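You operate a simulated robot arm through the tools that you are given. There is no shell and no other tool. Be economical: measure what you need, move in short steps, check, and stop when the job is done.

You are at the controls of a simulated robot arm. One attempt, no reset.

JOB
Wrap small bobbin L203 in film on the small turntable.
Fine: roller arm ON, turn the film knob till film covers it on all sides, arm OFF; leave the other bobbins bare.

The check looks at the end state, three seconds after you hand in, the way a careful person would. Anything else that was tipped, shoved, dropped, spilled or broken makes it a failure. A push-on lid holds only when it is set on centred and level and pressed home; a screw cap is set on level and turned clockwise until tight.

ROBOT AND FRAMES
A 7-joint arm with a two-finger parallel gripper, fixed in place. Base frame: the origin is at the foot of the arm, x ahead of it, y to its left, z up; the work surface is at about z = 0.006. Units: m, degrees, N and s.
With the tool pointing down near the work surface it reaches from about 0.24 to 0.62 m from the base axis. Its first joint turns from -66.0 to 66.0 degrees. Payload 2.6 kg.
The tool frame sits at the grasp point between the pads (the TCP): z along the fingers, y along the line on which they close. The tips reach 0.03 m beyond it. Largest opening 0.094 m; finger width 0.028, thickness 0.01; the body of the gripper, 0.05 by 0.096 m, starts 0.055 m behind the TCP.
Orientation is that of the tool frame in the base frame, as a unit quaternion [x, y, z, w]. With the fingers straight down and closing along the base's y, the tool's x points along the base's -x, its y along +y and its z along -z.

CONTROLS
- The arm moves only by the tool nudge_tool. Its arguments are lists of equal length, an entry for each row: "turn": the turn, a rotation vector about the tool's x, y, z in degrees, a list of three; "delta_pos": the shift along the tool's x, y, z in m, a list of three; "hand": the finger opening in m, from 0 to 0.094. In form: {"turn": [[wx, wy, wz], ...], "delta_pos": [[x, y, z], ...], "hand": [hand, ...]}. A call has 1 to 10 rows; each row is the pose to reach, as a shift and turn from the pose commanded when the call began, along the tool's axes at that moment. Each row takes 0.2 s and may step no farther than 0.05 m and 8.6 degrees from the row before; otherwise, or with a gripper value out of range, the whole call is refused. A pose out of reach is approached as far as the arm can. The call stops where the force on the tool passes 40 N (or 10 N more than at its start, if that is more) or the arm is blocked; 0.2 s more then pass. Each finger travels about 0.072 m/s and halts on what it meets, pressing with about 36 N; the grip force reading is that of the motor and also rises with nothing between the fingers. The clock runs only during rows and for 0.2 s after the last one: add rows that repeat a pose to give the fingers time. It gives the time, the measured TCP pose, the force on the tool (base axes), the opening and the grip force at its end, in the units of the frame above (readings bear some noise), with the torque about the TCP (base axes, N m) and any sound that the robot's microphone picked up, and new pictures: "show" is both (left out), scene, wrist or none.
- Cameras (640 x 400 px; columns grow to the right, rows downward): "scene" is fixed at [0.0362, 0.4358, 0.5731]; the picture's right is [-0.68, -0.74, 0.00], its down [-0.32, 0.30, -0.90] and it looks along [0.66, -0.61, -0.44] (base axes); focal length 293 px, centre (320, 200). "wrist" rides on the gripper at [0.076, 0.014, -0.102] in the tool frame; the picture's right is [-0.18, 0.98, 0.00], its down [-0.75, -0.14, -0.64] and it looks along [-0.63, -0.12, 0.77] (tool axes); focal length 243 px, centre (320, 200).
- probe_pixels(camera, pixels): there is no depth. For up to 12 entries [column, row, z] of the newest picture of that camera ("zoom" is the newest enlarged one), the place [x, y] in the base frame at which the ray of that pixel passes the height z, good to about 0.002 m, but the place of the scene camera against the robot may be out by one fixed shift of up to 0.018 m in any direction. The clock stands still meanwhile.
- close_up(camera, box): a new picture of the part [left, top, right, bottom] of that camera's present view, enlarged. The clock stands still meanwhile.
- sign_off(): hands the job in; it is judged then, once.

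Go step by step. Measure first, check grasps and placings, and put right what went wrong. The budget is 80 turns and 200 pictures, counting those below and the enlarged ones. Unless the task says otherwise, let go and move clear before handing in, and close with one line.

The tools are called after "Emit:" by a JSON object that holds its "op" and its "data". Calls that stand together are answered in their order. nudge_tool: Moves the arm, as the interface text tells. Its arguments: {"type":"object","properties":{"turn":{"type":"array"},"delta_pos":{"type":"array"},"hand":{"type":"array"},"show":{"type":"string","enum":["both","scene","wrist","none"]}},"required":["turn","delta_pos","hand"]} The other tools are called the same way: probe_pixels (camera, pixels) gives the place at which the rays of pixels pass given heights; close_up (camera, box) takes an enlarged picture of a part of a camera's view; sign_off () hands the job in.

At the start:

```text
time: 0.0
tool_pos: [0.3587, -0.038, 0.3928]
orientation: [-0.001, 1.0, 0.0, 0.0]
contact_force: [0.4, -0.6, -0.3]
moment: [0.02, -0.02, -0.01]
grip_width: 0.0941
gripper_force: 0.0
```

scene: 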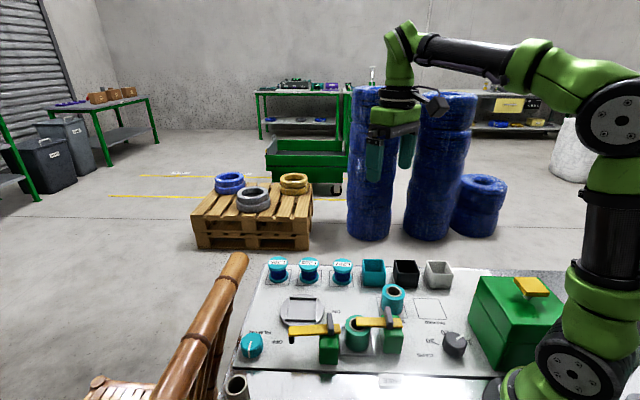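
wrist: 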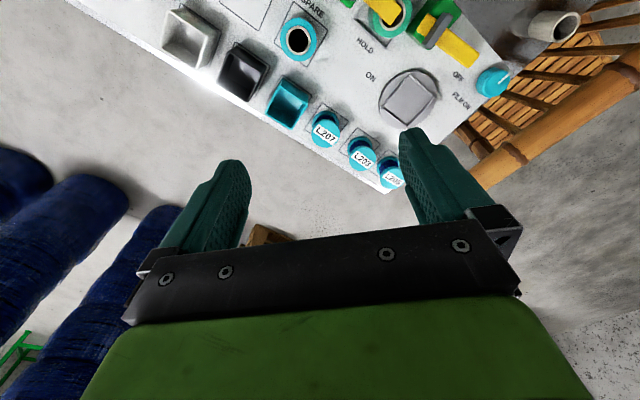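

The scene shows a small panel with three bobbins around (278,268), (309,268), (342,268), a turntable at (302,312), levers and knobs. I'll enlarge both views to read the labels.

Emit:
{"op": "close_up", "data": {"camera": "scene", "box": [220, 245, 480, 400]}}

Emit:
{"op": "close_up", "data": {"camera": "wrist", "box": [240, 0, 600, 200]}}

```text
2.46 times, centred on (350, 322) of scene
```

zoom: 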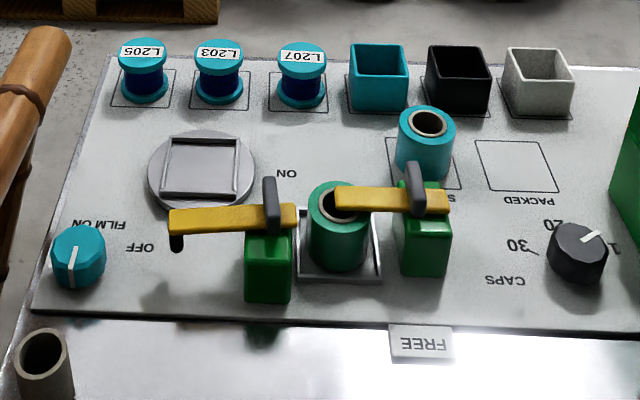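

```text
1.78 times, centred on (420, 100) of wrist
```

zoom: 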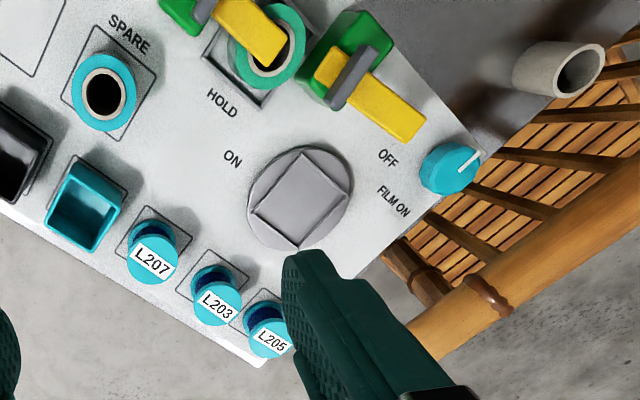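

Labels: L203 is the middle bobbin; the turntable has a square recess; the near lever at (300,330) points to OFF. I'll probe positions with the wrist camera (surface z unknown, try a few) and with the scene camera.

Emit:
{"op": "probe_pixels", "data": {"camera": "wrist", "pixels": [[361, 158, 0.03], [361, 158, 0.06], [325, 130, 0.06], [392, 178, 0.06], [408, 97, 0.01], [408, 97, 0.03], [493, 78, 0.03], [493, 78, 0.01], [438, 28, 0.08], [460, 50, 0.08], [554, 26, 0.01], [380, 193, 0.01]]}}

Emit:
{"op": "probe_pixels", "data": {"camera": "scene", "pixels": [[309, 263, 0.03], [309, 263, 0.06], [342, 264, 0.06], [278, 263, 0.06], [302, 312, 0.01], [302, 312, 0.03], [252, 342, 0.03], [252, 342, 0.01], [328, 325, 0.08], [292, 332, 0.08], [237, 385, 0.01], [267, 269, 0.01]]}}

```text
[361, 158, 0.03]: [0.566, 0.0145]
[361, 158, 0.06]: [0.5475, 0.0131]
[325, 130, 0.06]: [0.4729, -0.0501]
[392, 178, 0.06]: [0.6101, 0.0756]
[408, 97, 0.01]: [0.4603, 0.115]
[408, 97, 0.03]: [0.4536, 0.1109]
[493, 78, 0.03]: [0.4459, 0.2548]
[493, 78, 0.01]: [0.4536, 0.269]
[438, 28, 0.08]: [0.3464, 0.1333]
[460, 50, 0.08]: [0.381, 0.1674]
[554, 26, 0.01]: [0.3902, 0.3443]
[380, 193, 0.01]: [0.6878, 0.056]
```

```text
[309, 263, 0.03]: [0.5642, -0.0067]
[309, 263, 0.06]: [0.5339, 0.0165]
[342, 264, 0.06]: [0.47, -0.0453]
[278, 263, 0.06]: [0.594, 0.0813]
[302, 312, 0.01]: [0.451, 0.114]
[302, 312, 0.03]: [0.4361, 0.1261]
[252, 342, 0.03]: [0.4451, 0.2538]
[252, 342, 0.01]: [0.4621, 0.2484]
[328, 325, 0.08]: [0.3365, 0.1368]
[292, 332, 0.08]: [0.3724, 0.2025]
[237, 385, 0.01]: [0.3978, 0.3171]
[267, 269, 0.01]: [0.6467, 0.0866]
```

L203 is near (0.545, 0.013) and the turntable near (0.458, 0.113), with the panel rotated about 43°. I'll move lower for a better look.

Emit:
{"op": "nudge_tool", "data": {"turn": [[0, 0, 0], [0, 0, 0], [0, 0, 0], [0, 0, 0]], "delta_pos": [[0, 0.022, 0.03], [0, 0.044, 0.065], [0, 0.066, 0.1], [0, 0.088, 0.13]], "hand": [0.094, 0.094, 0.094, 0.094], "show": "wrist"}}

```text
time: 1.0
tool_pos: [0.3606, 0.0501, 0.262]
orientation: [0.0, 1.0, 0.001, 0.0]
contact_force: [0.1, -1.0, -0.4]
moment: [0.0, -0.02, 0.0]
grip_width: 0.0939
gripper_force: 0.1
```

wrist: 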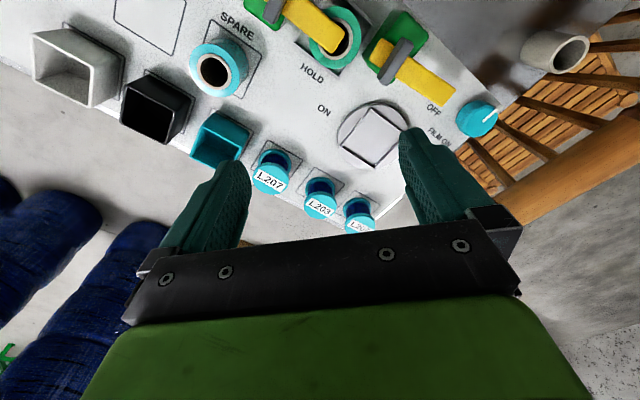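

The view shows L203 at (320,205), the turntable at (372,133), the lever, knob and HOLD clamp. I'll enlarge and probe for heights.

Emit:
{"op": "close_up", "data": {"camera": "wrist", "box": [220, 0, 540, 240]}}

Emit:
{"op": "probe_pixels", "data": {"camera": "wrist", "pixels": [[319, 207, 0.03], [319, 207, 0.06], [319, 207, 0.075], [271, 179, 0.06], [357, 223, 0.06], [374, 135, 0.01], [374, 135, 0.03], [477, 119, 0.03], [477, 119, 0.05], [396, 57, 0.08], [396, 57, 0.1], [430, 92, 0.08]]}}

```text
1.67 times, centred on (380, 120) of wrist
```

zoom: 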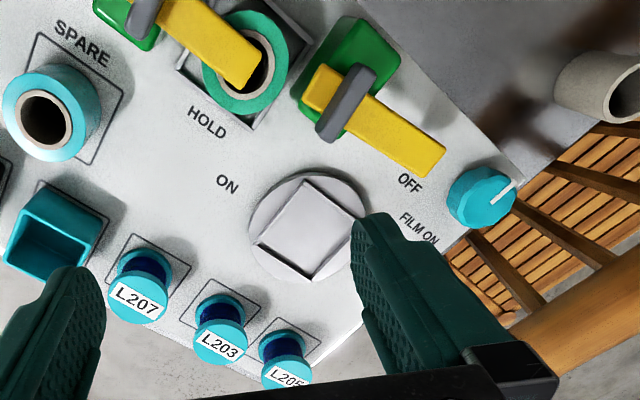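

```text
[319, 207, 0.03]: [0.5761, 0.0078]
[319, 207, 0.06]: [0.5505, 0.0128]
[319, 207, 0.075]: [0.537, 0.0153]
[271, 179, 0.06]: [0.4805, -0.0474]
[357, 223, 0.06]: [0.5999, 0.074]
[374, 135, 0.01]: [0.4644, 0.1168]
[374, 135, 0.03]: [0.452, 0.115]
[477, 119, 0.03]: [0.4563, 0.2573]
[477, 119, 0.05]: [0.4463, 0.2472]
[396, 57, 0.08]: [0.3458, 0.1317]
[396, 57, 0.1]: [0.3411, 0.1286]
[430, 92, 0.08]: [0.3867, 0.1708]
```

I need a closer look at the lever, knob and turntable before touching them, plus label positions.

Emit:
{"op": "close_up", "data": {"camera": "scene", "box": [230, 290, 380, 384]}}

Emit:
{"op": "close_up", "data": {"camera": "wrist", "box": [320, 10, 520, 135]}}

Emit:
{"op": "probe_pixels", "data": {"camera": "wrist", "pixels": [[325, 110, 0.012], [434, 110, 0.012], [440, 138, 0.012], [368, 78, 0.012], [424, 20, 0.07], [452, 97, 0.08], [412, 45, 0.1], [382, 78, 0.1]]}}

```text
4.26 times, centred on (305, 337) of scene
```

zoom: 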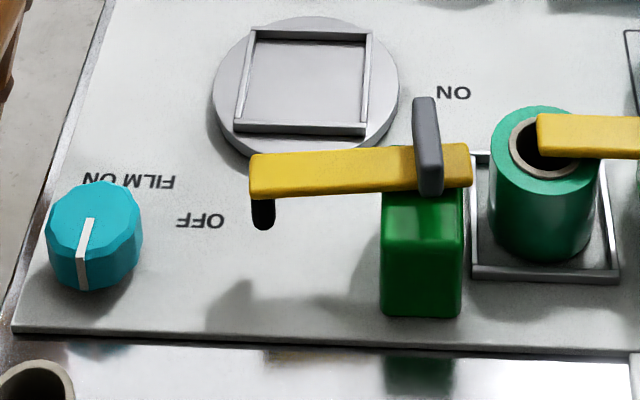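

```text
3.20 times, centred on (420, 72) of wrist
```

zoom: 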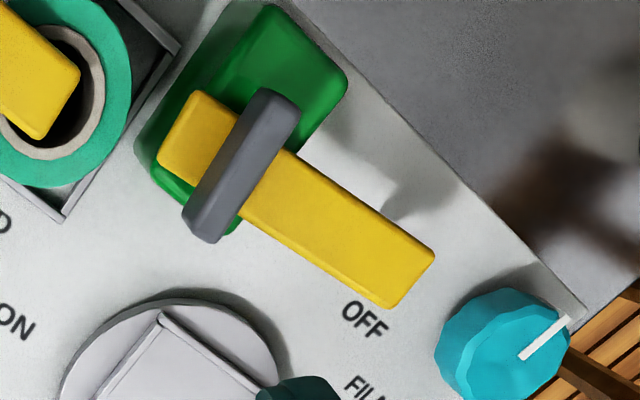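

```text
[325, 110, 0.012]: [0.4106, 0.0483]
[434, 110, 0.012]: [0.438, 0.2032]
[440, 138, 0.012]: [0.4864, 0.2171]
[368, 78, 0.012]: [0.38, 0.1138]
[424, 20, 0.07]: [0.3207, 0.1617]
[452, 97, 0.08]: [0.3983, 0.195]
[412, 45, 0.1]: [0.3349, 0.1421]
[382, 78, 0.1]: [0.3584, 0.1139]
```

The lever swings about a vertical pivot near (0.348,0.128): OFF along the row, ON 90° toward the bobbins; its grey handle is about z 0.095. L203's top is at about z 0.06. I'll move above L203, yawed so the fingers close across the row.

Emit:
{"op": "nudge_tool", "data": {"turn": [[0, 0, -7], [0, 0, -14], [0, 0, -21], [0, 0, -28], [0, 0, -35], [0, 0, -42], [0, 0, -42]], "delta_pos": [[-0.031, -0.006, 0.015], [-0.062, -0.012, 0.03], [-0.093, -0.018, 0.05], [-0.124, -0.025, 0.07], [-0.155, -0.031, 0.09], [-0.186, -0.037, 0.1], [-0.186, -0.037, 0.1]], "hand": [0.094, 0.094, 0.094, 0.094, 0.094, 0.094, 0.094]}}

```text
time: 2.6
tool_pos: [0.548, 0.0133, 0.1632]
orientation: [-0.359, 0.933, 0.0, 0.0]
contact_force: [-0.1, -0.2, 0.0]
moment: [-0.02, 0.01, 0.03]
grip_width: 0.0943
gripper_force: 0.1
```

scene: 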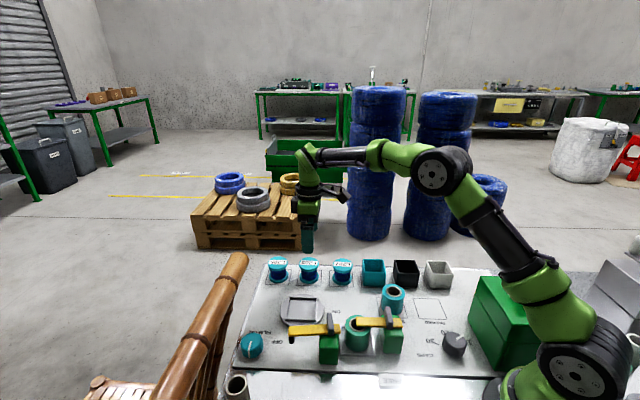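
wrist: 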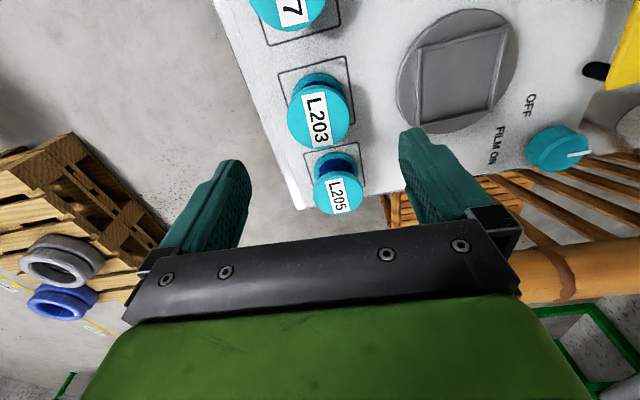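

L203 appears at (319,117), L205 at (339,195), turntable at (452,75). Probing at several heights.

Emit:
{"op": "probe_pixels", "data": {"camera": "wrist", "pixels": [[319, 117, 0.06], [319, 117, 0.065], [339, 195, 0.06], [289, 118, 0.06], [350, 118, 0.06], [416, 45, 0.02], [500, 25, 0.02], [423, 118, 0.02], [488, 108, 0.02], [455, 73, 0.02], [562, 150, 0.035], [595, 71, 0.05]]}}

Emit:
{"op": "close_up", "data": {"camera": "wrist", "box": [220, 0, 540, 200]}}

```text
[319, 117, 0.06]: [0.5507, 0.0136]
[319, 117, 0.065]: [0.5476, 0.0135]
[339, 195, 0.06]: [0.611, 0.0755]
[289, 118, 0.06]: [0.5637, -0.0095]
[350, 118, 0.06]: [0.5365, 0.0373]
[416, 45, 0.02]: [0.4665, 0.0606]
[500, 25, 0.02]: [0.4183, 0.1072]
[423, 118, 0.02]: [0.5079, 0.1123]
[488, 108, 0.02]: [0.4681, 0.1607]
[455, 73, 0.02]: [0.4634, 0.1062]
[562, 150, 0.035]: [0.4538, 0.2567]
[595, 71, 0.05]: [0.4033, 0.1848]
```

```text
2.00 times, centred on (380, 100) of wrist
```

zoom: 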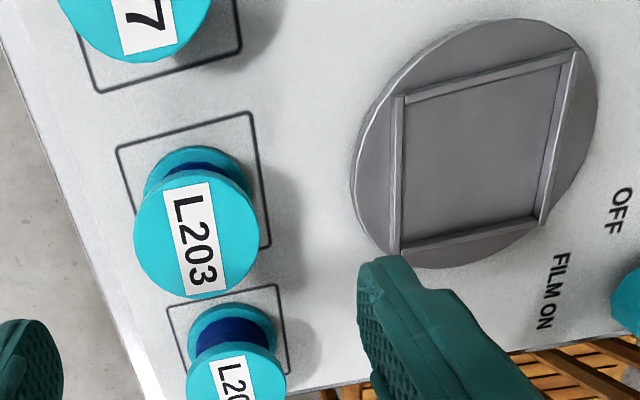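

Refining: probing the outline square's corners under L203 and the turntable frame's inner corners.

Emit:
{"op": "probe_pixels", "data": {"camera": "zoom", "pixels": [[117, 148, 0.01], [250, 112, 0.01], [270, 247, 0.01], [200, 192, 0.02], [405, 102, 0.02], [568, 60, 0.02], [538, 217, 0.02], [402, 245, 0.02], [405, 102, 0.03], [568, 60, 0.03], [538, 217, 0.03], [402, 245, 0.03]]}}

```text
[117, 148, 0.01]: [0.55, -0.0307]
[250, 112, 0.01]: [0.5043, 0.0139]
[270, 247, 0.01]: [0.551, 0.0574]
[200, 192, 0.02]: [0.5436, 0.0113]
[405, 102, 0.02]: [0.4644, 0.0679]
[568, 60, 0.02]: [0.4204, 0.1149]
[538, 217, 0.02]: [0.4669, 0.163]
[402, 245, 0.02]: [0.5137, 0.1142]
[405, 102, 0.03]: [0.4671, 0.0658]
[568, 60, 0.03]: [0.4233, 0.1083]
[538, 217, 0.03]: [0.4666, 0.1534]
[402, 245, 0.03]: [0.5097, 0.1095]
```

L203's axis is (0.5505,0.0134), consistent with its outline. Descending with open fingers to TCP z 0.052.

Emit:
{"op": "nudge_tool", "data": {"turn": [[0, 0, 0], [0, 0, 0], [0, 0, 0], [0, 0, 0]], "delta_pos": [[-0.002, -0.002, 0.04], [-0.002, -0.002, 0.075], [-0.002, -0.002, 0.1], [-0.002, -0.002, 0.111]], "hand": [0.094, 0.094, 0.094, 0.094]}}

```text
time: 3.6
tool_pos: [0.5472, 0.0137, 0.0544]
orientation: [-0.359, 0.934, 0.0, 0.0]
contact_force: [-0.9, 1.0, 0.1]
moment: [0.03, 0.01, 0.02]
grip_width: 0.0939
gripper_force: 0.0
```

scene: 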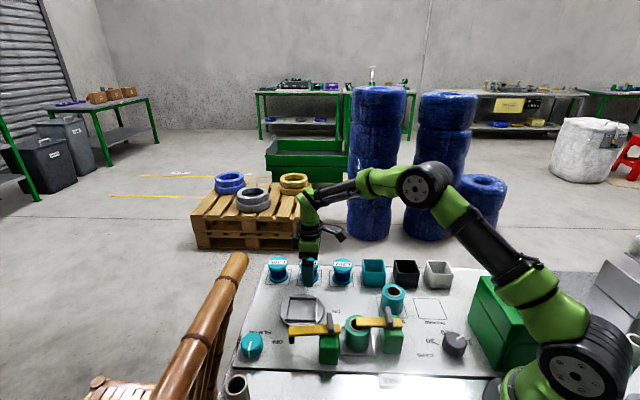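
wrist: 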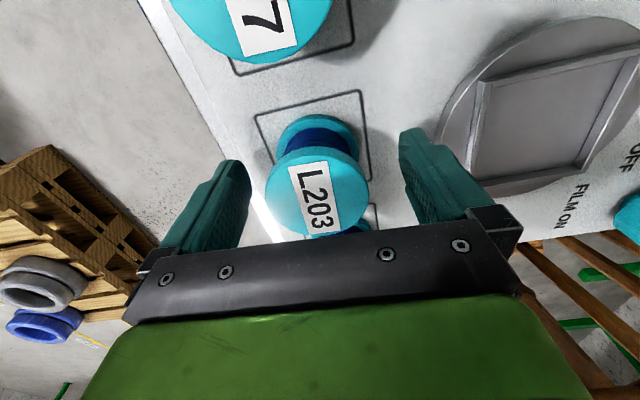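

The bobbin sits between the fingers, label at (318,198). Verifying centring.

Emit:
{"op": "probe_pixels", "data": {"camera": "wrist", "pixels": [[318, 198, 0.06], [318, 198, 0.065], [318, 134, 0.02], [311, 145, 0.01]]}}

```text
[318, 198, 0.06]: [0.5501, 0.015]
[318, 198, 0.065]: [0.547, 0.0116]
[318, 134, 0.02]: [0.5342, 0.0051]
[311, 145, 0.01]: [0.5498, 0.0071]
```

Centred within ~2 mm. Closing the fingers.

Emit:
{"op": "nudge_tool", "data": {"turn": [[0, 0, 0], [0, 0, 0], [0, 0, 0], [0, 0, 0]], "delta_pos": [[0, 0, 0], [0, 0, 0], [0, 0, 0], [0, 0, 0]], "hand": [0.075, 0.05, 0.045, 0.045], "show": "wrist"}}

```text
time: 4.6
tool_pos: [0.5469, 0.0126, 0.0541]
orientation: [-0.358, 0.934, 0.0, 0.0]
contact_force: [-0.6, -0.2, 0.0]
moment: [-0.04, -0.02, 0.0]
grip_width: 0.057
gripper_force: 35.7
```

wrist: 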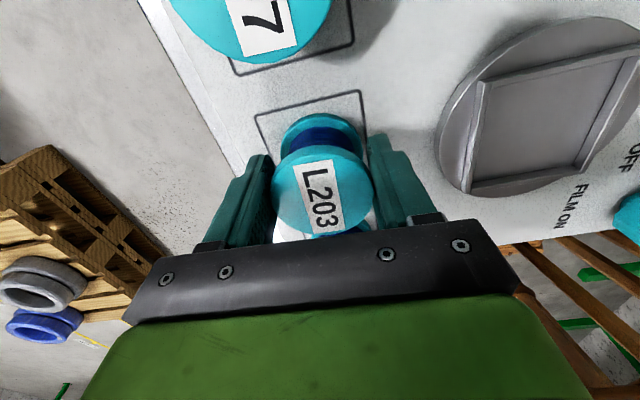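

Grip holds at 0.057 m, 35.7 N. Lifting, and then moving over the turntable.

Emit:
{"op": "nudge_tool", "data": {"turn": [[0, 0, 0], [0, 0, 0], [0, 0, 0], [0, 0, 0], [0, 0, 0], [0, 0, 0], [0, 0, 0]], "delta_pos": [[0, 0, -0.04], [0, 0, -0.08], [-0.002, 0.035, -0.09], [-0.004, 0.07, -0.09], [-0.006, 0.105, -0.09], [-0.0075, 0.128, -0.09], [-0.0075, 0.128, -0.09]], "hand": [0.045, 0.045, 0.045, 0.045, 0.045, 0.045, 0.045]}}

```text
time: 6.2
tool_pos: [0.466, 0.1108, 0.1424]
orientation: [-0.359, 0.934, 0.0, 0.0]
contact_force: [-0.1, 0.3, -2.1]
moment: [0.01, 0.04, 0.01]
grip_width: 0.0568
gripper_force: 36.3
```

scene: 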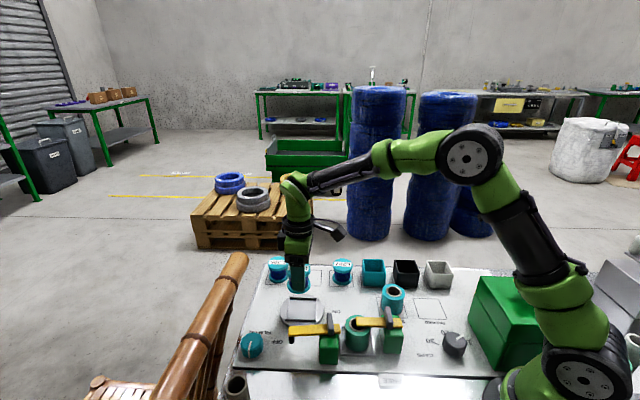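
wrist: 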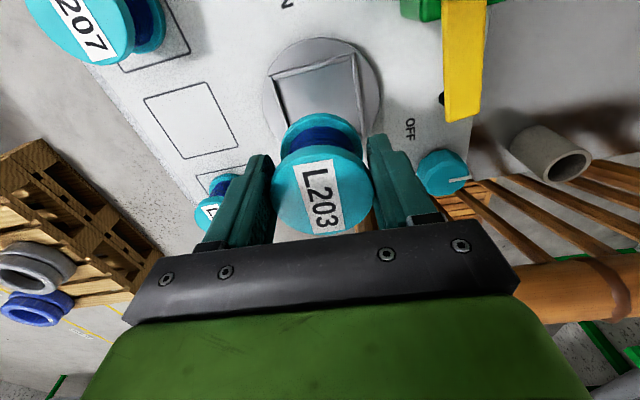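

L203 lifted upright; the turntable is visible behind it. I'll zoom and measure the frame more exactly.

Emit:
{"op": "close_up", "data": {"camera": "wrist", "box": [240, 20, 400, 120]}}

Emit:
{"op": "close_up", "data": {"camera": "scene", "box": [240, 250, 352, 320]}}

```text
4.00 times, centred on (320, 70) of wrist
```

zoom: 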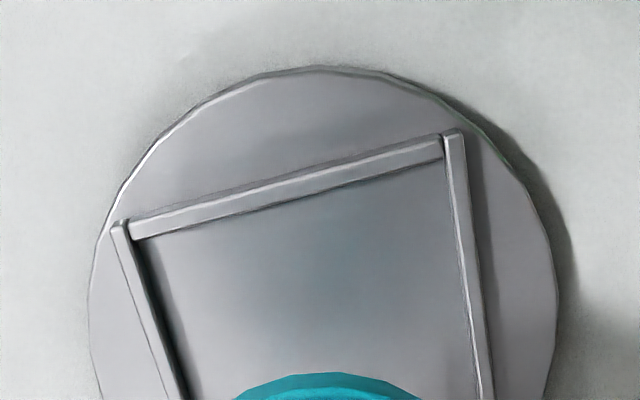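

```text
5.71 times, centred on (296, 285) of scene
```

zoom: 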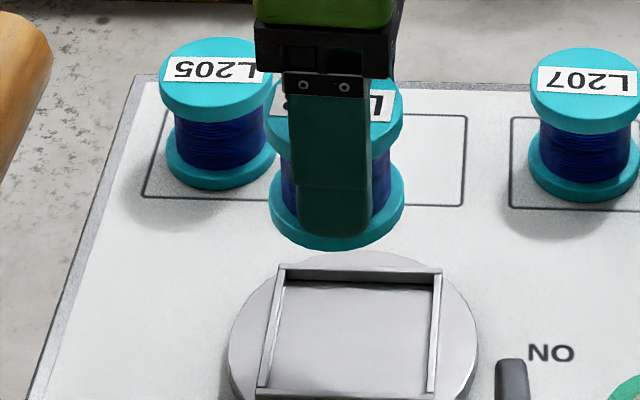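

Emit:
{"op": "close_up", "data": {"camera": "wrist", "box": [240, 20, 400, 120]}}

Emit:
{"op": "probe_pixels", "data": {"camera": "wrist", "pixels": [[276, 79, 0.01], [276, 79, 0.02], [276, 79, 0.03], [350.5, 60, 0.01], [350.5, 60, 0.02], [350.5, 60, 0.03], [262.5, 97, 0.015], [379, 97, 0.015], [318, 36.5, 0.015], [357.5, 115, 0.015], [286, 115, 0.015]]}}

```text
4.00 times, centred on (320, 70) of wrist
```

zoom: 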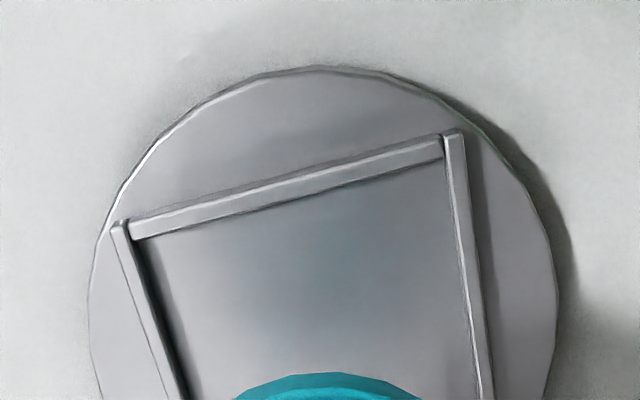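

```text
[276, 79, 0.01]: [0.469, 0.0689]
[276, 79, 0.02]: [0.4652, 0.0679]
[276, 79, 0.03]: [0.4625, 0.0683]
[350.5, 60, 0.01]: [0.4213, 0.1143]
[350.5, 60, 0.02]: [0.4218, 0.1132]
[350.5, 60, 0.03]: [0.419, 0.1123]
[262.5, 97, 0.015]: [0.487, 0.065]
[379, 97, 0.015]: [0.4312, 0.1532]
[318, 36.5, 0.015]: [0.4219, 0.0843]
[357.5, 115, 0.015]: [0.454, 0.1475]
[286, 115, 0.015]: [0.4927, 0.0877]
```

Rails match at z≈0.02, so the frame centre is about (0.466,0.1135) with inner side about 0.064. Check the held bobbin's offset from the TCP.

Emit:
{"op": "close_up", "data": {"camera": "wrist", "box": [240, 100, 400, 250]}}

Emit:
{"op": "probe_pixels", "data": {"camera": "wrist", "pixels": [[322, 190, 0.15], [322, 190, 0.146]]}}

```text
2.67 times, centred on (320, 175) of wrist
```

zoom: 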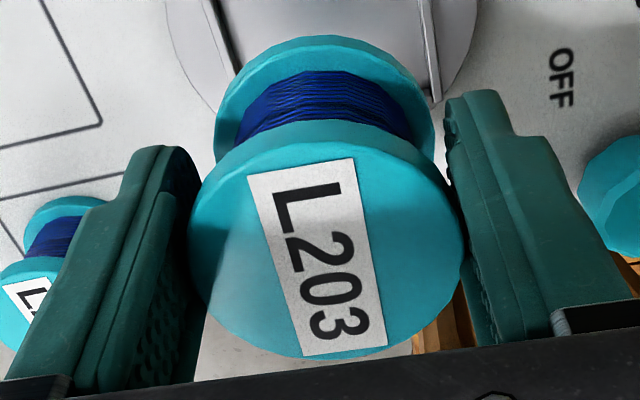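

```text
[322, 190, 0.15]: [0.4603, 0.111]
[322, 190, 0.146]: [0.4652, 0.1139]
```

Bobbin is ~2 mm ahead of TCP along the row direction. Shift ~2 mm in tool y and lower to just above the rails (TCP z ≈0.078), then check.

Emit:
{"op": "nudge_tool", "data": {"turn": [[0, 0, 0], [0, 0, 0], [0, 0, 0], [0, 0, 0]], "delta_pos": [[0, 0.002, 0.02], [0, 0.002, 0.045], [0, 0.002, 0.064], [0, 0.002, 0.064]], "hand": [0.045, 0.045, 0.045, 0.045]}}

Emit:
{"op": "close_up", "data": {"camera": "scene", "box": [250, 260, 362, 330]}}

Emit:
{"op": "close_up", "data": {"camera": "wrist", "box": [240, 50, 400, 150]}}

```text
time: 7.2
tool_pos: [0.4664, 0.1129, 0.0774]
orientation: [-0.358, 0.934, -0.001, 0.0]
contact_force: [-0.5, 0.2, -1.2]
moment: [0.02, 0.03, -0.01]
grip_width: 0.0569
gripper_force: 35.7
```

scene: 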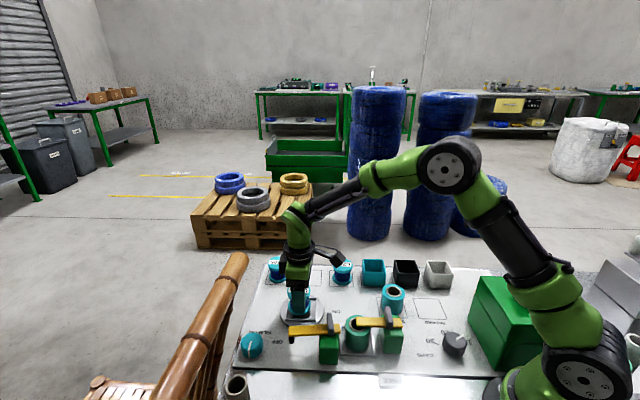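
wrist: 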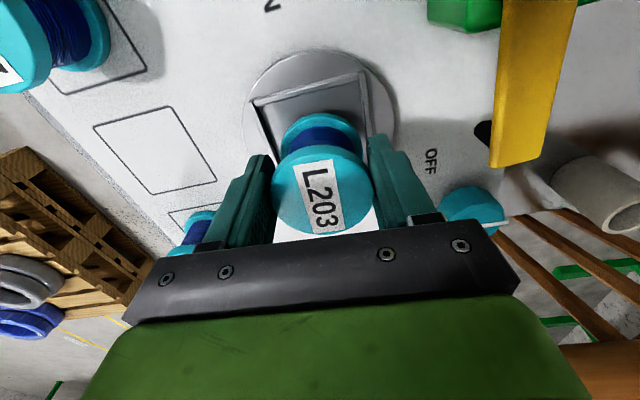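

```text
5.71 times, centred on (306, 295) of scene
```

zoom: 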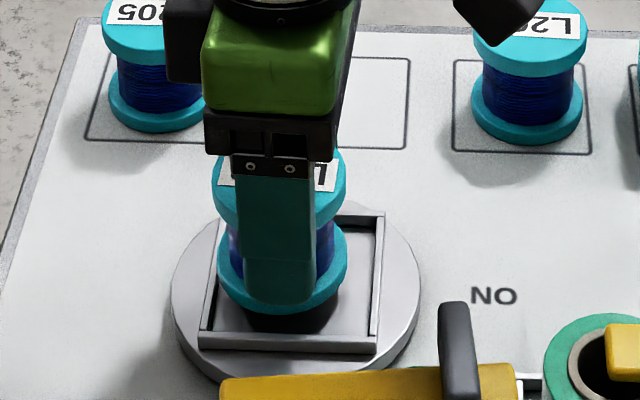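

```text
4.00 times, centred on (320, 100) of wrist
```

zoom: 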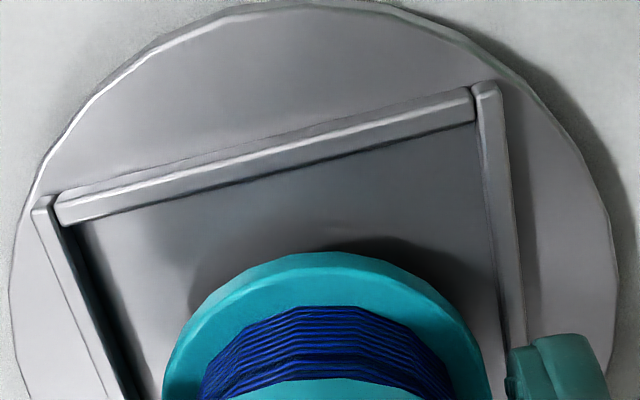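

In the scene zoom, the bobbin looks ~5 mm too far left (toward +row) in the frame. I'll check with the wrist by probing the lower rim's near edge at (323.7,113) and the rail.

Emit:
{"op": "probe_pixels", "data": {"camera": "wrist", "pixels": [[323.7, 113.2, 0.03], [323.7, 113.2, 0.033], [323.7, 113.2, 0.036], [261, 104, 0.02], [358, 81, 0.02], [310, 93, 0.02], [283, 149, 0.033], [362, 149, 0.033]]}}

Emit:
{"op": "probe_pixels", "data": {"camera": "scene", "pixels": [[288, 301, 0.036], [310, 301, 0.036], [288, 297, 0.02], [315, 296, 0.02]]}}

```text
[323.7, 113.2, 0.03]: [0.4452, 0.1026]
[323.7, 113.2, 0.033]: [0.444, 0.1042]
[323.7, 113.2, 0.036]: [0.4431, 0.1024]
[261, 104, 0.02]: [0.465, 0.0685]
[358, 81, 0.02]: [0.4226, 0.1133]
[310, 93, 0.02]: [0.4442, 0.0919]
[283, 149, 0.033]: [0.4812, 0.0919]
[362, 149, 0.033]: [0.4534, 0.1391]
```

```text
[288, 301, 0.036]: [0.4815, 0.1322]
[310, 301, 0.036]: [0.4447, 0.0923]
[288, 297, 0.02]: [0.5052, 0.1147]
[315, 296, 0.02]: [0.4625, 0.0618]
```

Both cameras agree: the bobbin is ~5 mm too far along +row. Correcting by +0.005 in tool x, then checking.

Emit:
{"op": "nudge_tool", "data": {"turn": [[0, 0, 0], [0, 0, 0], [0, 0, 0]], "delta_pos": [[0.005, -0.0005, 0], [0.005, -0.0005, 0.004], [0.005, -0.0005, 0.004]], "hand": [0.045, 0.045, 0.045], "show": "none"}}

Emit:
{"op": "close_up", "data": {"camera": "scene", "box": [250, 260, 362, 330]}}

Emit:
{"op": "close_up", "data": {"camera": "wrist", "box": [240, 50, 400, 150]}}

```text
time: 8.0
tool_pos: [0.4628, 0.1095, 0.0734]
orientation: [-0.359, 0.933, 0.0, 0.0]
contact_force: [-0.4, 0.1, -2.7]
moment: [-0.01, -0.04, 0.03]
grip_width: 0.0568
gripper_force: 35.8
```

```text
5.71 times, centred on (306, 295) of scene
```

zoom: 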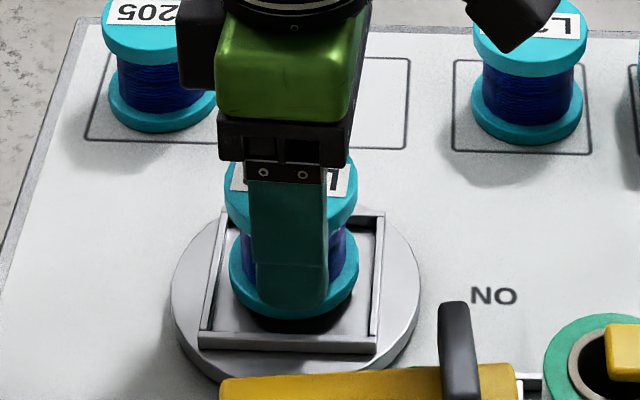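

```text
4.00 times, centred on (320, 100) of wrist
```

zoom: 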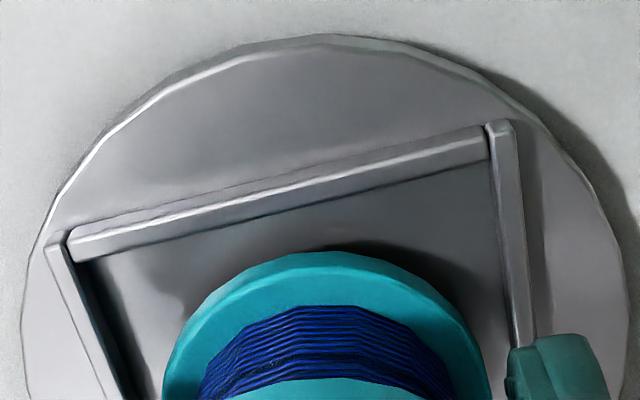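

Now centred in the scene zoom (bobbin 293 vs frame ~294). Lowering gently until contact.

Emit:
{"op": "nudge_tool", "data": {"turn": [[0, 0, 0], [0, 0, 0], [0, 0, 0], [0, 0, 0]], "delta_pos": [[0, 0, 0.003], [0, 0, 0.005], [0, 0, 0.007], [0, 0, 0.007]], "hand": [0.045, 0.045, 0.045, 0.045], "show": "none"}}

Emit:
{"op": "close_up", "data": {"camera": "scene", "box": [250, 260, 362, 330]}}

Emit:
{"op": "close_up", "data": {"camera": "wrist", "box": [240, 50, 400, 150]}}

```text
time: 9.0
tool_pos: [0.4634, 0.1097, 0.066]
orientation: [-0.358, 0.934, 0.0, 0.0]
contact_force: [0.1, -0.2, -2.7]
moment: [-0.04, -0.03, 0.01]
grip_width: 0.0569
gripper_force: 36.2
```

```text
5.71 times, centred on (306, 295) of scene
```

zoom: 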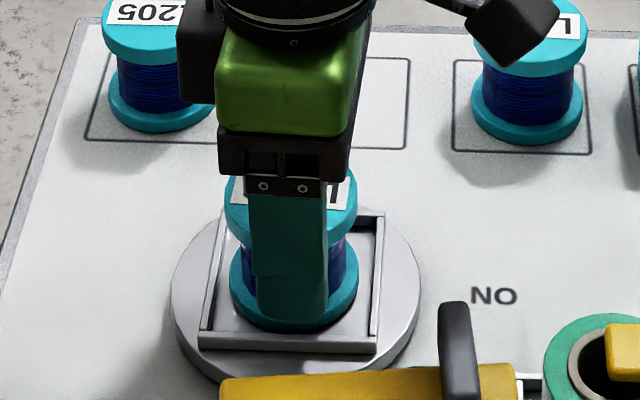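

```text
4.00 times, centred on (320, 100) of wrist
```

zoom: 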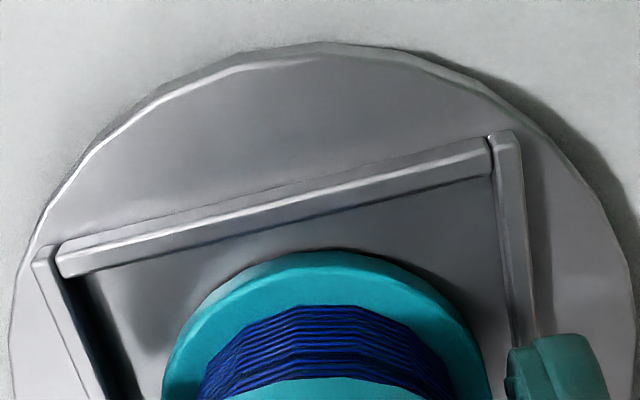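

Nearly down, within the rails on all visible sides. Continue down.

Emit:
{"op": "nudge_tool", "data": {"turn": [[0, 0, 0], [0, 0, 0], [0, 0, 0], [0, 0, 0]], "delta_pos": [[0, 0, 0.001], [0, 0, 0.002], [0, 0, 0.003], [0, 0, 0.003]], "hand": [0.045, 0.045, 0.045, 0.045], "show": "none"}}

```text
time: 10.0
tool_pos: [0.4648, 0.1111, 0.0649]
orientation: [-0.358, 0.934, 0.0, 0.003]
contact_force: [-4.9, -0.8, 23.8]
moment: [0.13, -0.02, 0.02]
grip_width: 0.0566
gripper_force: 36.0
```

Contact at z≈0.065 with 24 N. Checking whether it's on the floor of the recess or a rail.

Emit:
{"op": "close_up", "data": {"camera": "scene", "box": [270, 275, 334, 315]}}

Emit:
{"op": "close_up", "data": {"camera": "wrist", "box": [240, 60, 400, 160]}}

```text
10.00 times, centred on (302, 295) of scene
```

zoom: 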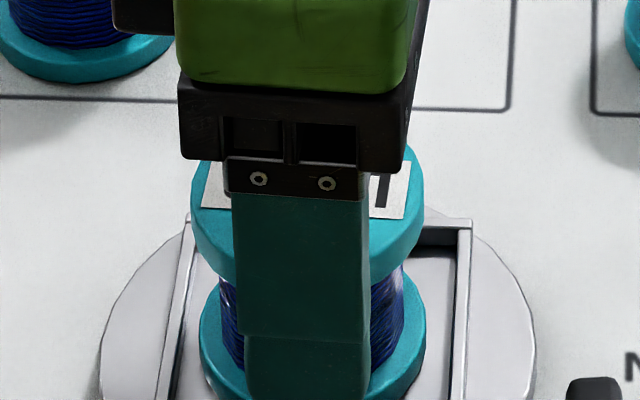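

```text
4.00 times, centred on (320, 110) of wrist
```

zoom: 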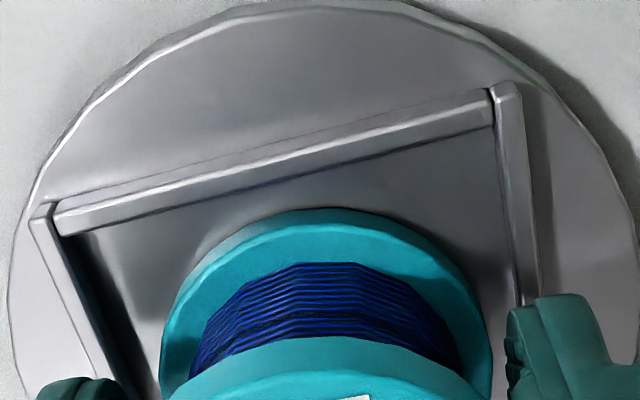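

It's inside the rails with gaps left and right, so it rests on the recess floor. Easing off slightly and releasing.

Emit:
{"op": "nudge_tool", "data": {"turn": [[0, 0, 0], [0, 0, 0], [0, 0, 0], [0, 0, 0], [0, 0, 0]], "delta_pos": [[0, 0, -0.0025], [0, 0, -0.0025], [0, 0, -0.0025], [0, 0, -0.0025], [0, 0, -0.0025]], "hand": [0.045, 0.055, 0.065, 0.08, 0.085]}}

Emit:
{"op": "close_up", "data": {"camera": "scene", "box": [258, 270, 338, 320]}}

Emit:
{"op": "close_up", "data": {"camera": "wrist", "box": [220, 50, 420, 250]}}

```text
time: 11.2
tool_pos: [0.4638, 0.1099, 0.0665]
orientation: [-0.359, 0.933, -0.001, 0.0]
contact_force: [-0.5, -0.4, -0.2]
moment: [0.04, -0.01, -0.04]
grip_width: 0.085
gripper_force: 0.0
```

scene: 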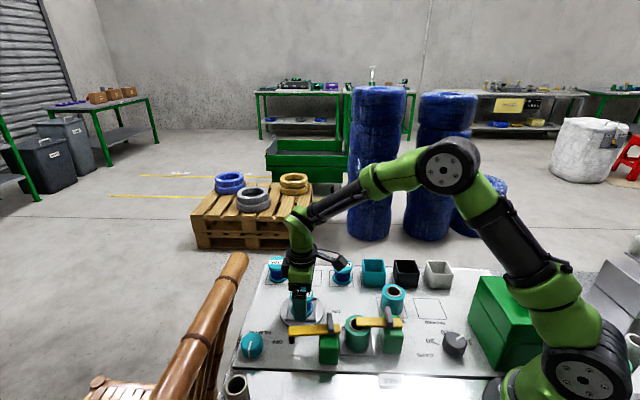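
wrist: 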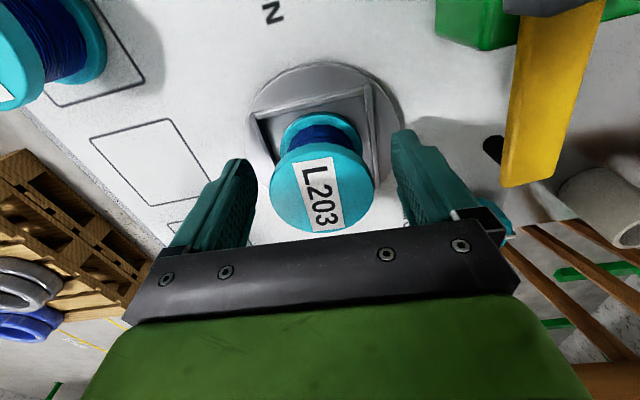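

```text
8.00 times, centred on (298, 295) of scene
```

zoom: 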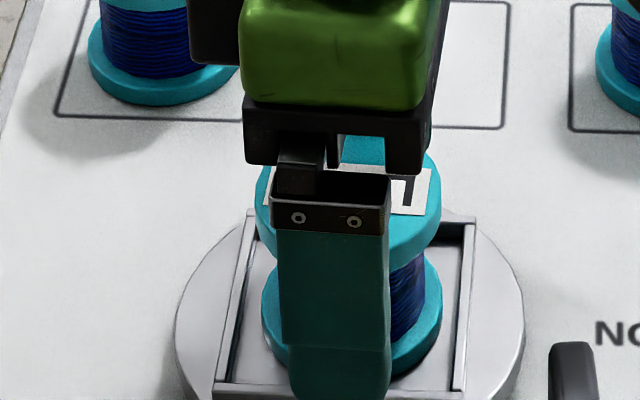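

```text
2.00 times, centred on (320, 150) of wrist
```

zoom: 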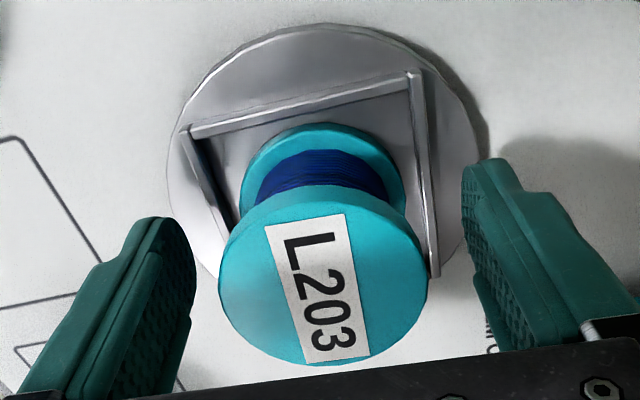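

L203 stands upright and centred within the rails, fingers clear. Raising straight up, then travelling to above the lever pivot while yawing so that the fingers will straddle its grey handle.

Emit:
{"op": "nudge_tool", "data": {"turn": [[0, 0, 0], [0, 0, 0], [0, 0, 0], [0, 0, -8.5], [0, 0, -17], [0, 0, -25.5], [0, 0, -34], [0, 0, -42.5], [0, 0, -51], [0, 0, -51]], "delta_pos": [[0, 0, -0.04], [0, 0, -0.08], [0, 0, -0.12], [0.012, 0.015, -0.13], [0.024, 0.03, -0.13], [0.036, 0.045, -0.13], [0.048, 0.06, -0.13], [0.06, 0.075, -0.13], [0.0734, 0.0903, -0.13], [0.0734, 0.0903, -0.13]], "hand": [0.085, 0.085, 0.085, 0.085, 0.085, 0.085, 0.085, 0.085, 0.085, 0.085]}}

```text
time: 13.4
tool_pos: [0.3473, 0.1272, 0.1973]
orientation: [0.726, -0.688, 0.0, 0.0]
contact_force: [0.3, -0.3, -0.3]
moment: [0.04, 0.0, 0.01]
grip_width: 0.085
gripper_force: 0.0
```

scene: 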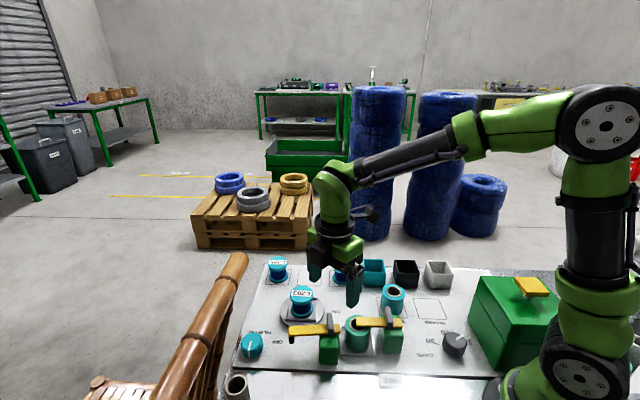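
wrist: 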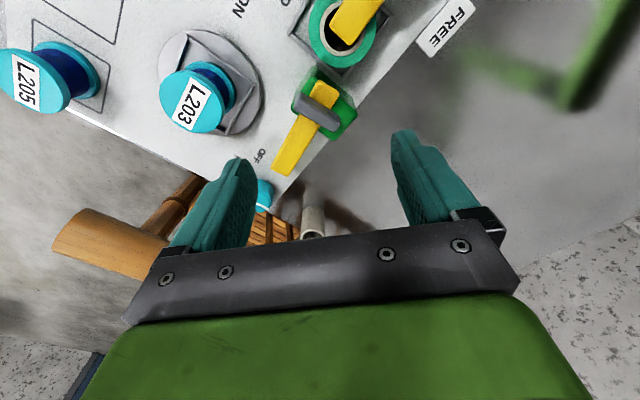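

Good view of the lever from here: pivot near (318,108). Zooming and measuring the handle.

Emit:
{"op": "close_up", "data": {"camera": "wrist", "box": [230, 60, 390, 180]}}

Emit:
{"op": "close_up", "data": {"camera": "scene", "box": [240, 275, 400, 375]}}

Emit:
{"op": "probe_pixels", "data": {"camera": "wrist", "pixels": [[318, 110, 0.085], [318, 110, 0.095], [318, 110, 0.105], [283, 168, 0.075], [283, 168, 0.085]]}}

```text
3.33 times, centred on (310, 120) of wrist
```

zoom: 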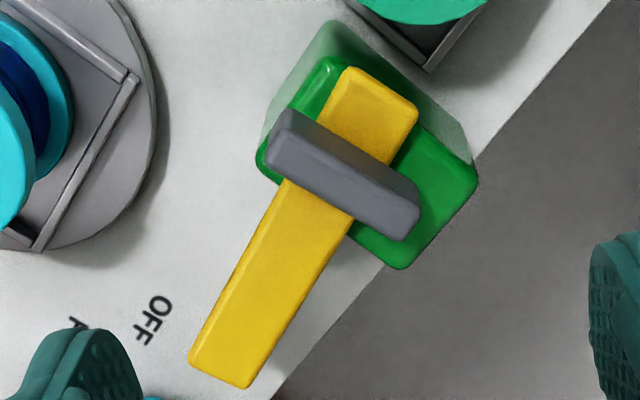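

```text
4.00 times, centred on (320, 325) of scene
```

zoom: 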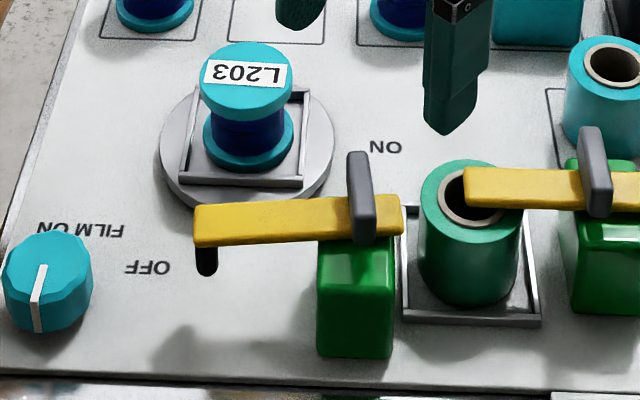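

```text
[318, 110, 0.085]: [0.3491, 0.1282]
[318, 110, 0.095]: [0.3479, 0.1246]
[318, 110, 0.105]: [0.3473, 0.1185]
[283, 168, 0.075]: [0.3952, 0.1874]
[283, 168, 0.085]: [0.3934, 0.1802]
```

L203 sits upright and centred (scene zoom). Triangulating: handle centre ≈(0.349,0.129), handle top ≈0.095, arm top ≈0.07. I'll yaw another 43° so the fingers close across the handle and descend partway to check alignment.

Emit:
{"op": "nudge_tool", "data": {"turn": [[0, 0, -8.5], [0, 0, -17], [0, 0, -25.5], [0, 0, -34], [0, 0, -43], [0, 0, -43]], "delta_pos": [[-0.002, -0.002, 0.01], [-0.002, -0.002, 0.02], [-0.002, -0.002, 0.03], [-0.002, -0.002, 0.04], [-0.002, -0.002, 0.045], [-0.002, -0.002, 0.045]], "hand": [0.07, 0.06, 0.05, 0.05, 0.05, 0.05]}}

Emit:
{"op": "close_up", "data": {"camera": "wrist", "box": [230, 80, 410, 220]}}

Emit:
{"op": "close_up", "data": {"camera": "scene", "box": [270, 285, 400, 365]}}

```text
refused: row 5 steps farther than a row can; nothing moved
```

```text
2.86 times, centred on (320, 150) of wrist
```

zoom: 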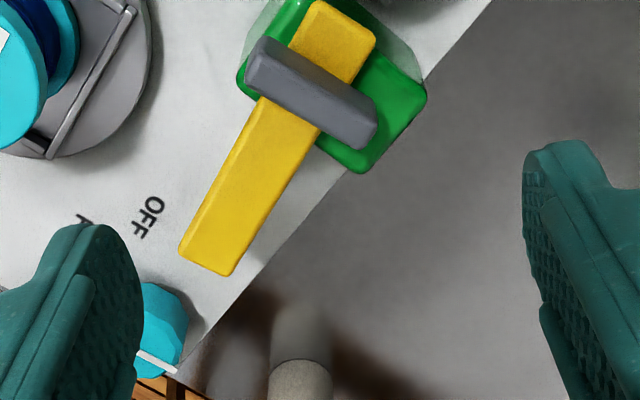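

```text
4.92 times, centred on (335, 325) of scene
```

zoom: 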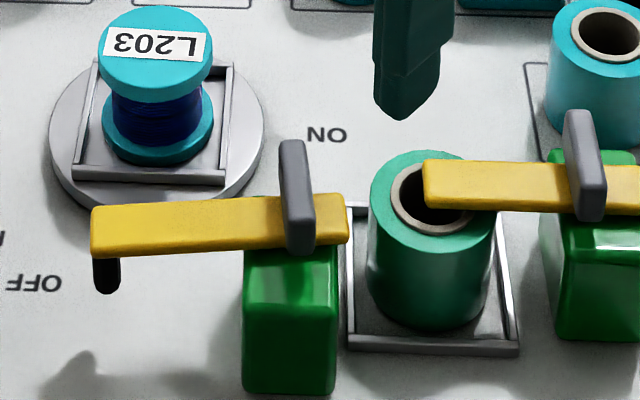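

Row step was too big; redo with finer rotation steps.

Emit:
{"op": "nudge_tool", "data": {"turn": [[0, 0, -8.4], [0, 0, -16.8], [0, 0, -25.2], [0, 0, -33.6], [0, 0, -42], [0, 0, -42]], "delta_pos": [[-0.002, -0.002, 0.01], [-0.002, -0.002, 0.02], [-0.002, -0.002, 0.03], [-0.002, -0.002, 0.04], [-0.002, -0.002, 0.045], [-0.002, -0.002, 0.045]], "hand": [0.07, 0.06, 0.05, 0.05, 0.05, 0.05]}}

Emit:
{"op": "close_up", "data": {"camera": "wrist", "box": [230, 80, 410, 220]}}

Emit:
{"op": "close_up", "data": {"camera": "scene", "box": [270, 285, 400, 365]}}

```text
time: 14.8
tool_pos: [0.3502, 0.1309, 0.1506]
orientation: [0.924, -0.382, -0.001, 0.0]
contact_force: [-0.4, 0.1, 0.9]
moment: [0.03, -0.01, 0.03]
grip_width: 0.0502
gripper_force: 0.0
```

scene: 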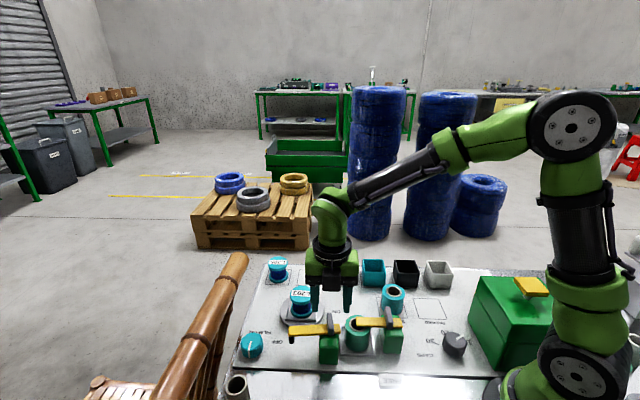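
wrist: 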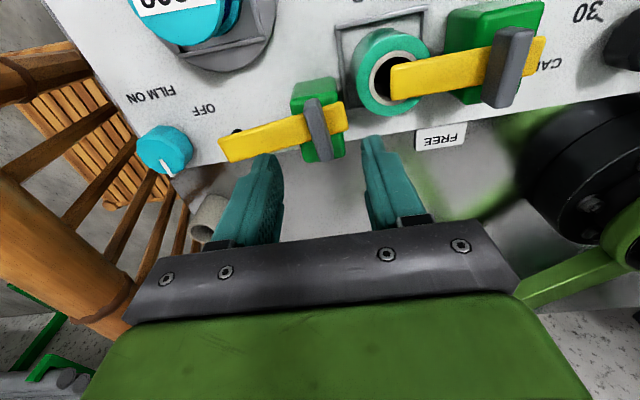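

```text
2.86 times, centred on (320, 150) of wrist
```

zoom: 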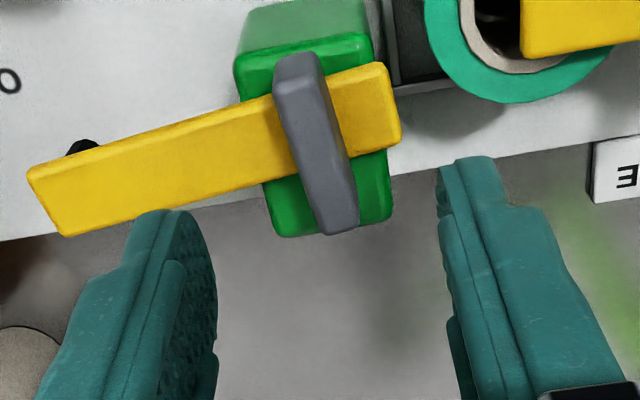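

```text
4.92 times, centred on (335, 325) of scene
```

zoom: 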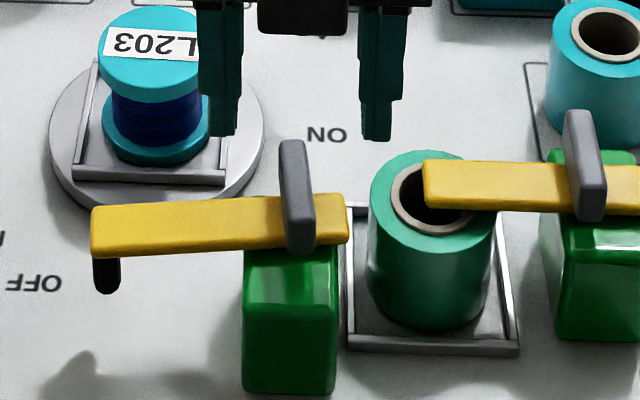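

The handle appears at (319,148) in the wrist view. Probing its place at several heights.

Emit:
{"op": "probe_pixels", "data": {"camera": "wrist", "pixels": [[319, 147, 0.085], [319, 147, 0.095], [319, 147, 0.105], [312, 119, 0.1], [326, 173, 0.1], [245, 155, 0.07], [341, 121, 0.07], [320, 107, 0.06], [320, 157, 0.06]]}}

Emit:
{"op": "probe_pixels", "data": {"camera": "scene", "pixels": [[328, 315, 0.095], [328, 325, 0.085], [294, 332, 0.07], [302, 298, 0.02], [301, 289, 0.07]]}}

```text
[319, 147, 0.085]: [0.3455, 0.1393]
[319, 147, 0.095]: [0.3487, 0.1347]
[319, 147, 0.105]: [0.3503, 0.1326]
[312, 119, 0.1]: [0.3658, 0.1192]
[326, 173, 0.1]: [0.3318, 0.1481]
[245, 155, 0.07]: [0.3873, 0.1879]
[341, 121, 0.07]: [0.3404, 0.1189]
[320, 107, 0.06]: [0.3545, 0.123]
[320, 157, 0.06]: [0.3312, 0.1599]
```

```text
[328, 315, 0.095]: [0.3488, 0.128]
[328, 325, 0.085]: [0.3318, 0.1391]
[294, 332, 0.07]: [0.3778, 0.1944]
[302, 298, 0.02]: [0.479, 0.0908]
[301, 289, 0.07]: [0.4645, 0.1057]
```

Handle centre ≈(0.349,0.1335), top z≈0.10, bar at about −42°. Small correction and descend to TCP z≈0.112 (tips 0.082, above the yellow arm).

Emit:
{"op": "nudge_tool", "data": {"turn": [[0, 0, -3], [0, 0, -3], [0, 0, -3], [0, 0, -3]], "delta_pos": [[-0.003, -0.001, 0.012], [-0.003, -0.001, 0.024], [-0.003, -0.001, 0.038], [-0.003, -0.001, 0.038]], "hand": [0.05, 0.05, 0.05, 0.05], "show": "wrist"}}

Emit:
{"op": "close_up", "data": {"camera": "wrist", "box": [230, 100, 410, 240]}}

Emit:
{"op": "close_up", "data": {"camera": "scene", "box": [270, 285, 400, 365]}}

```text
time: 15.8
tool_pos: [0.3486, 0.1336, 0.1123]
orientation: [0.933, -0.359, 0.001, 0.0]
contact_force: [-0.1, 0.3, 0.0]
moment: [0.04, 0.0, -0.01]
grip_width: 0.05
gripper_force: 0.1
```

wrist: 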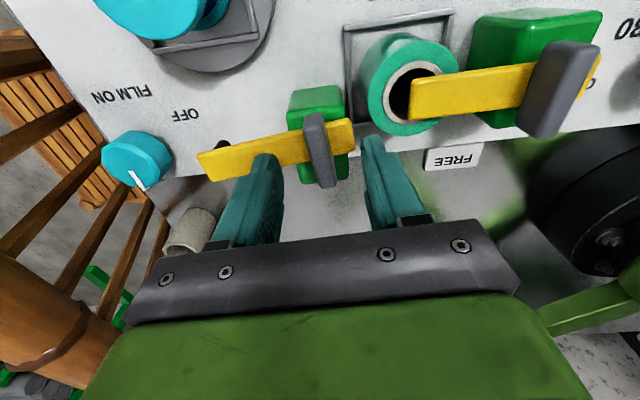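

```text
2.86 times, centred on (320, 170) of wrist
```

zoom: 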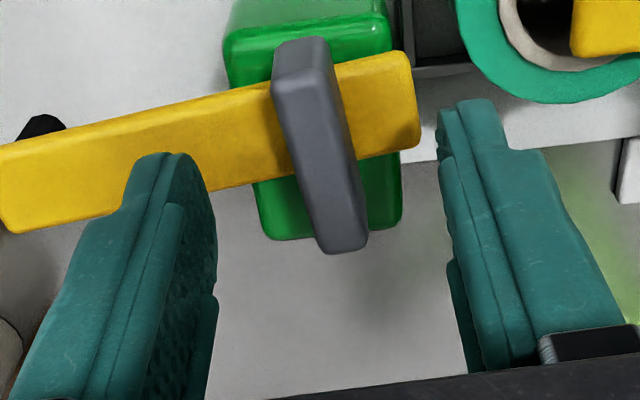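

```text
4.92 times, centred on (335, 325) of scene
```

zoom: 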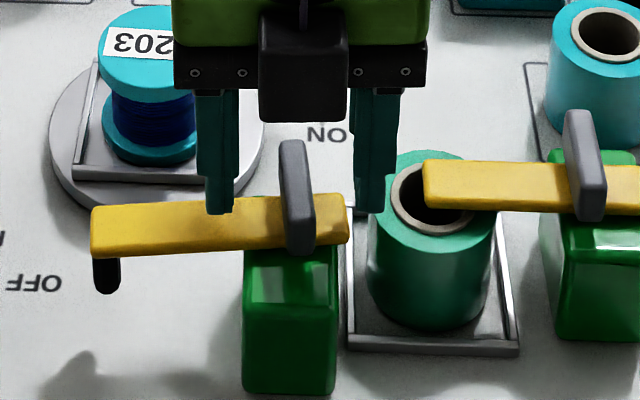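

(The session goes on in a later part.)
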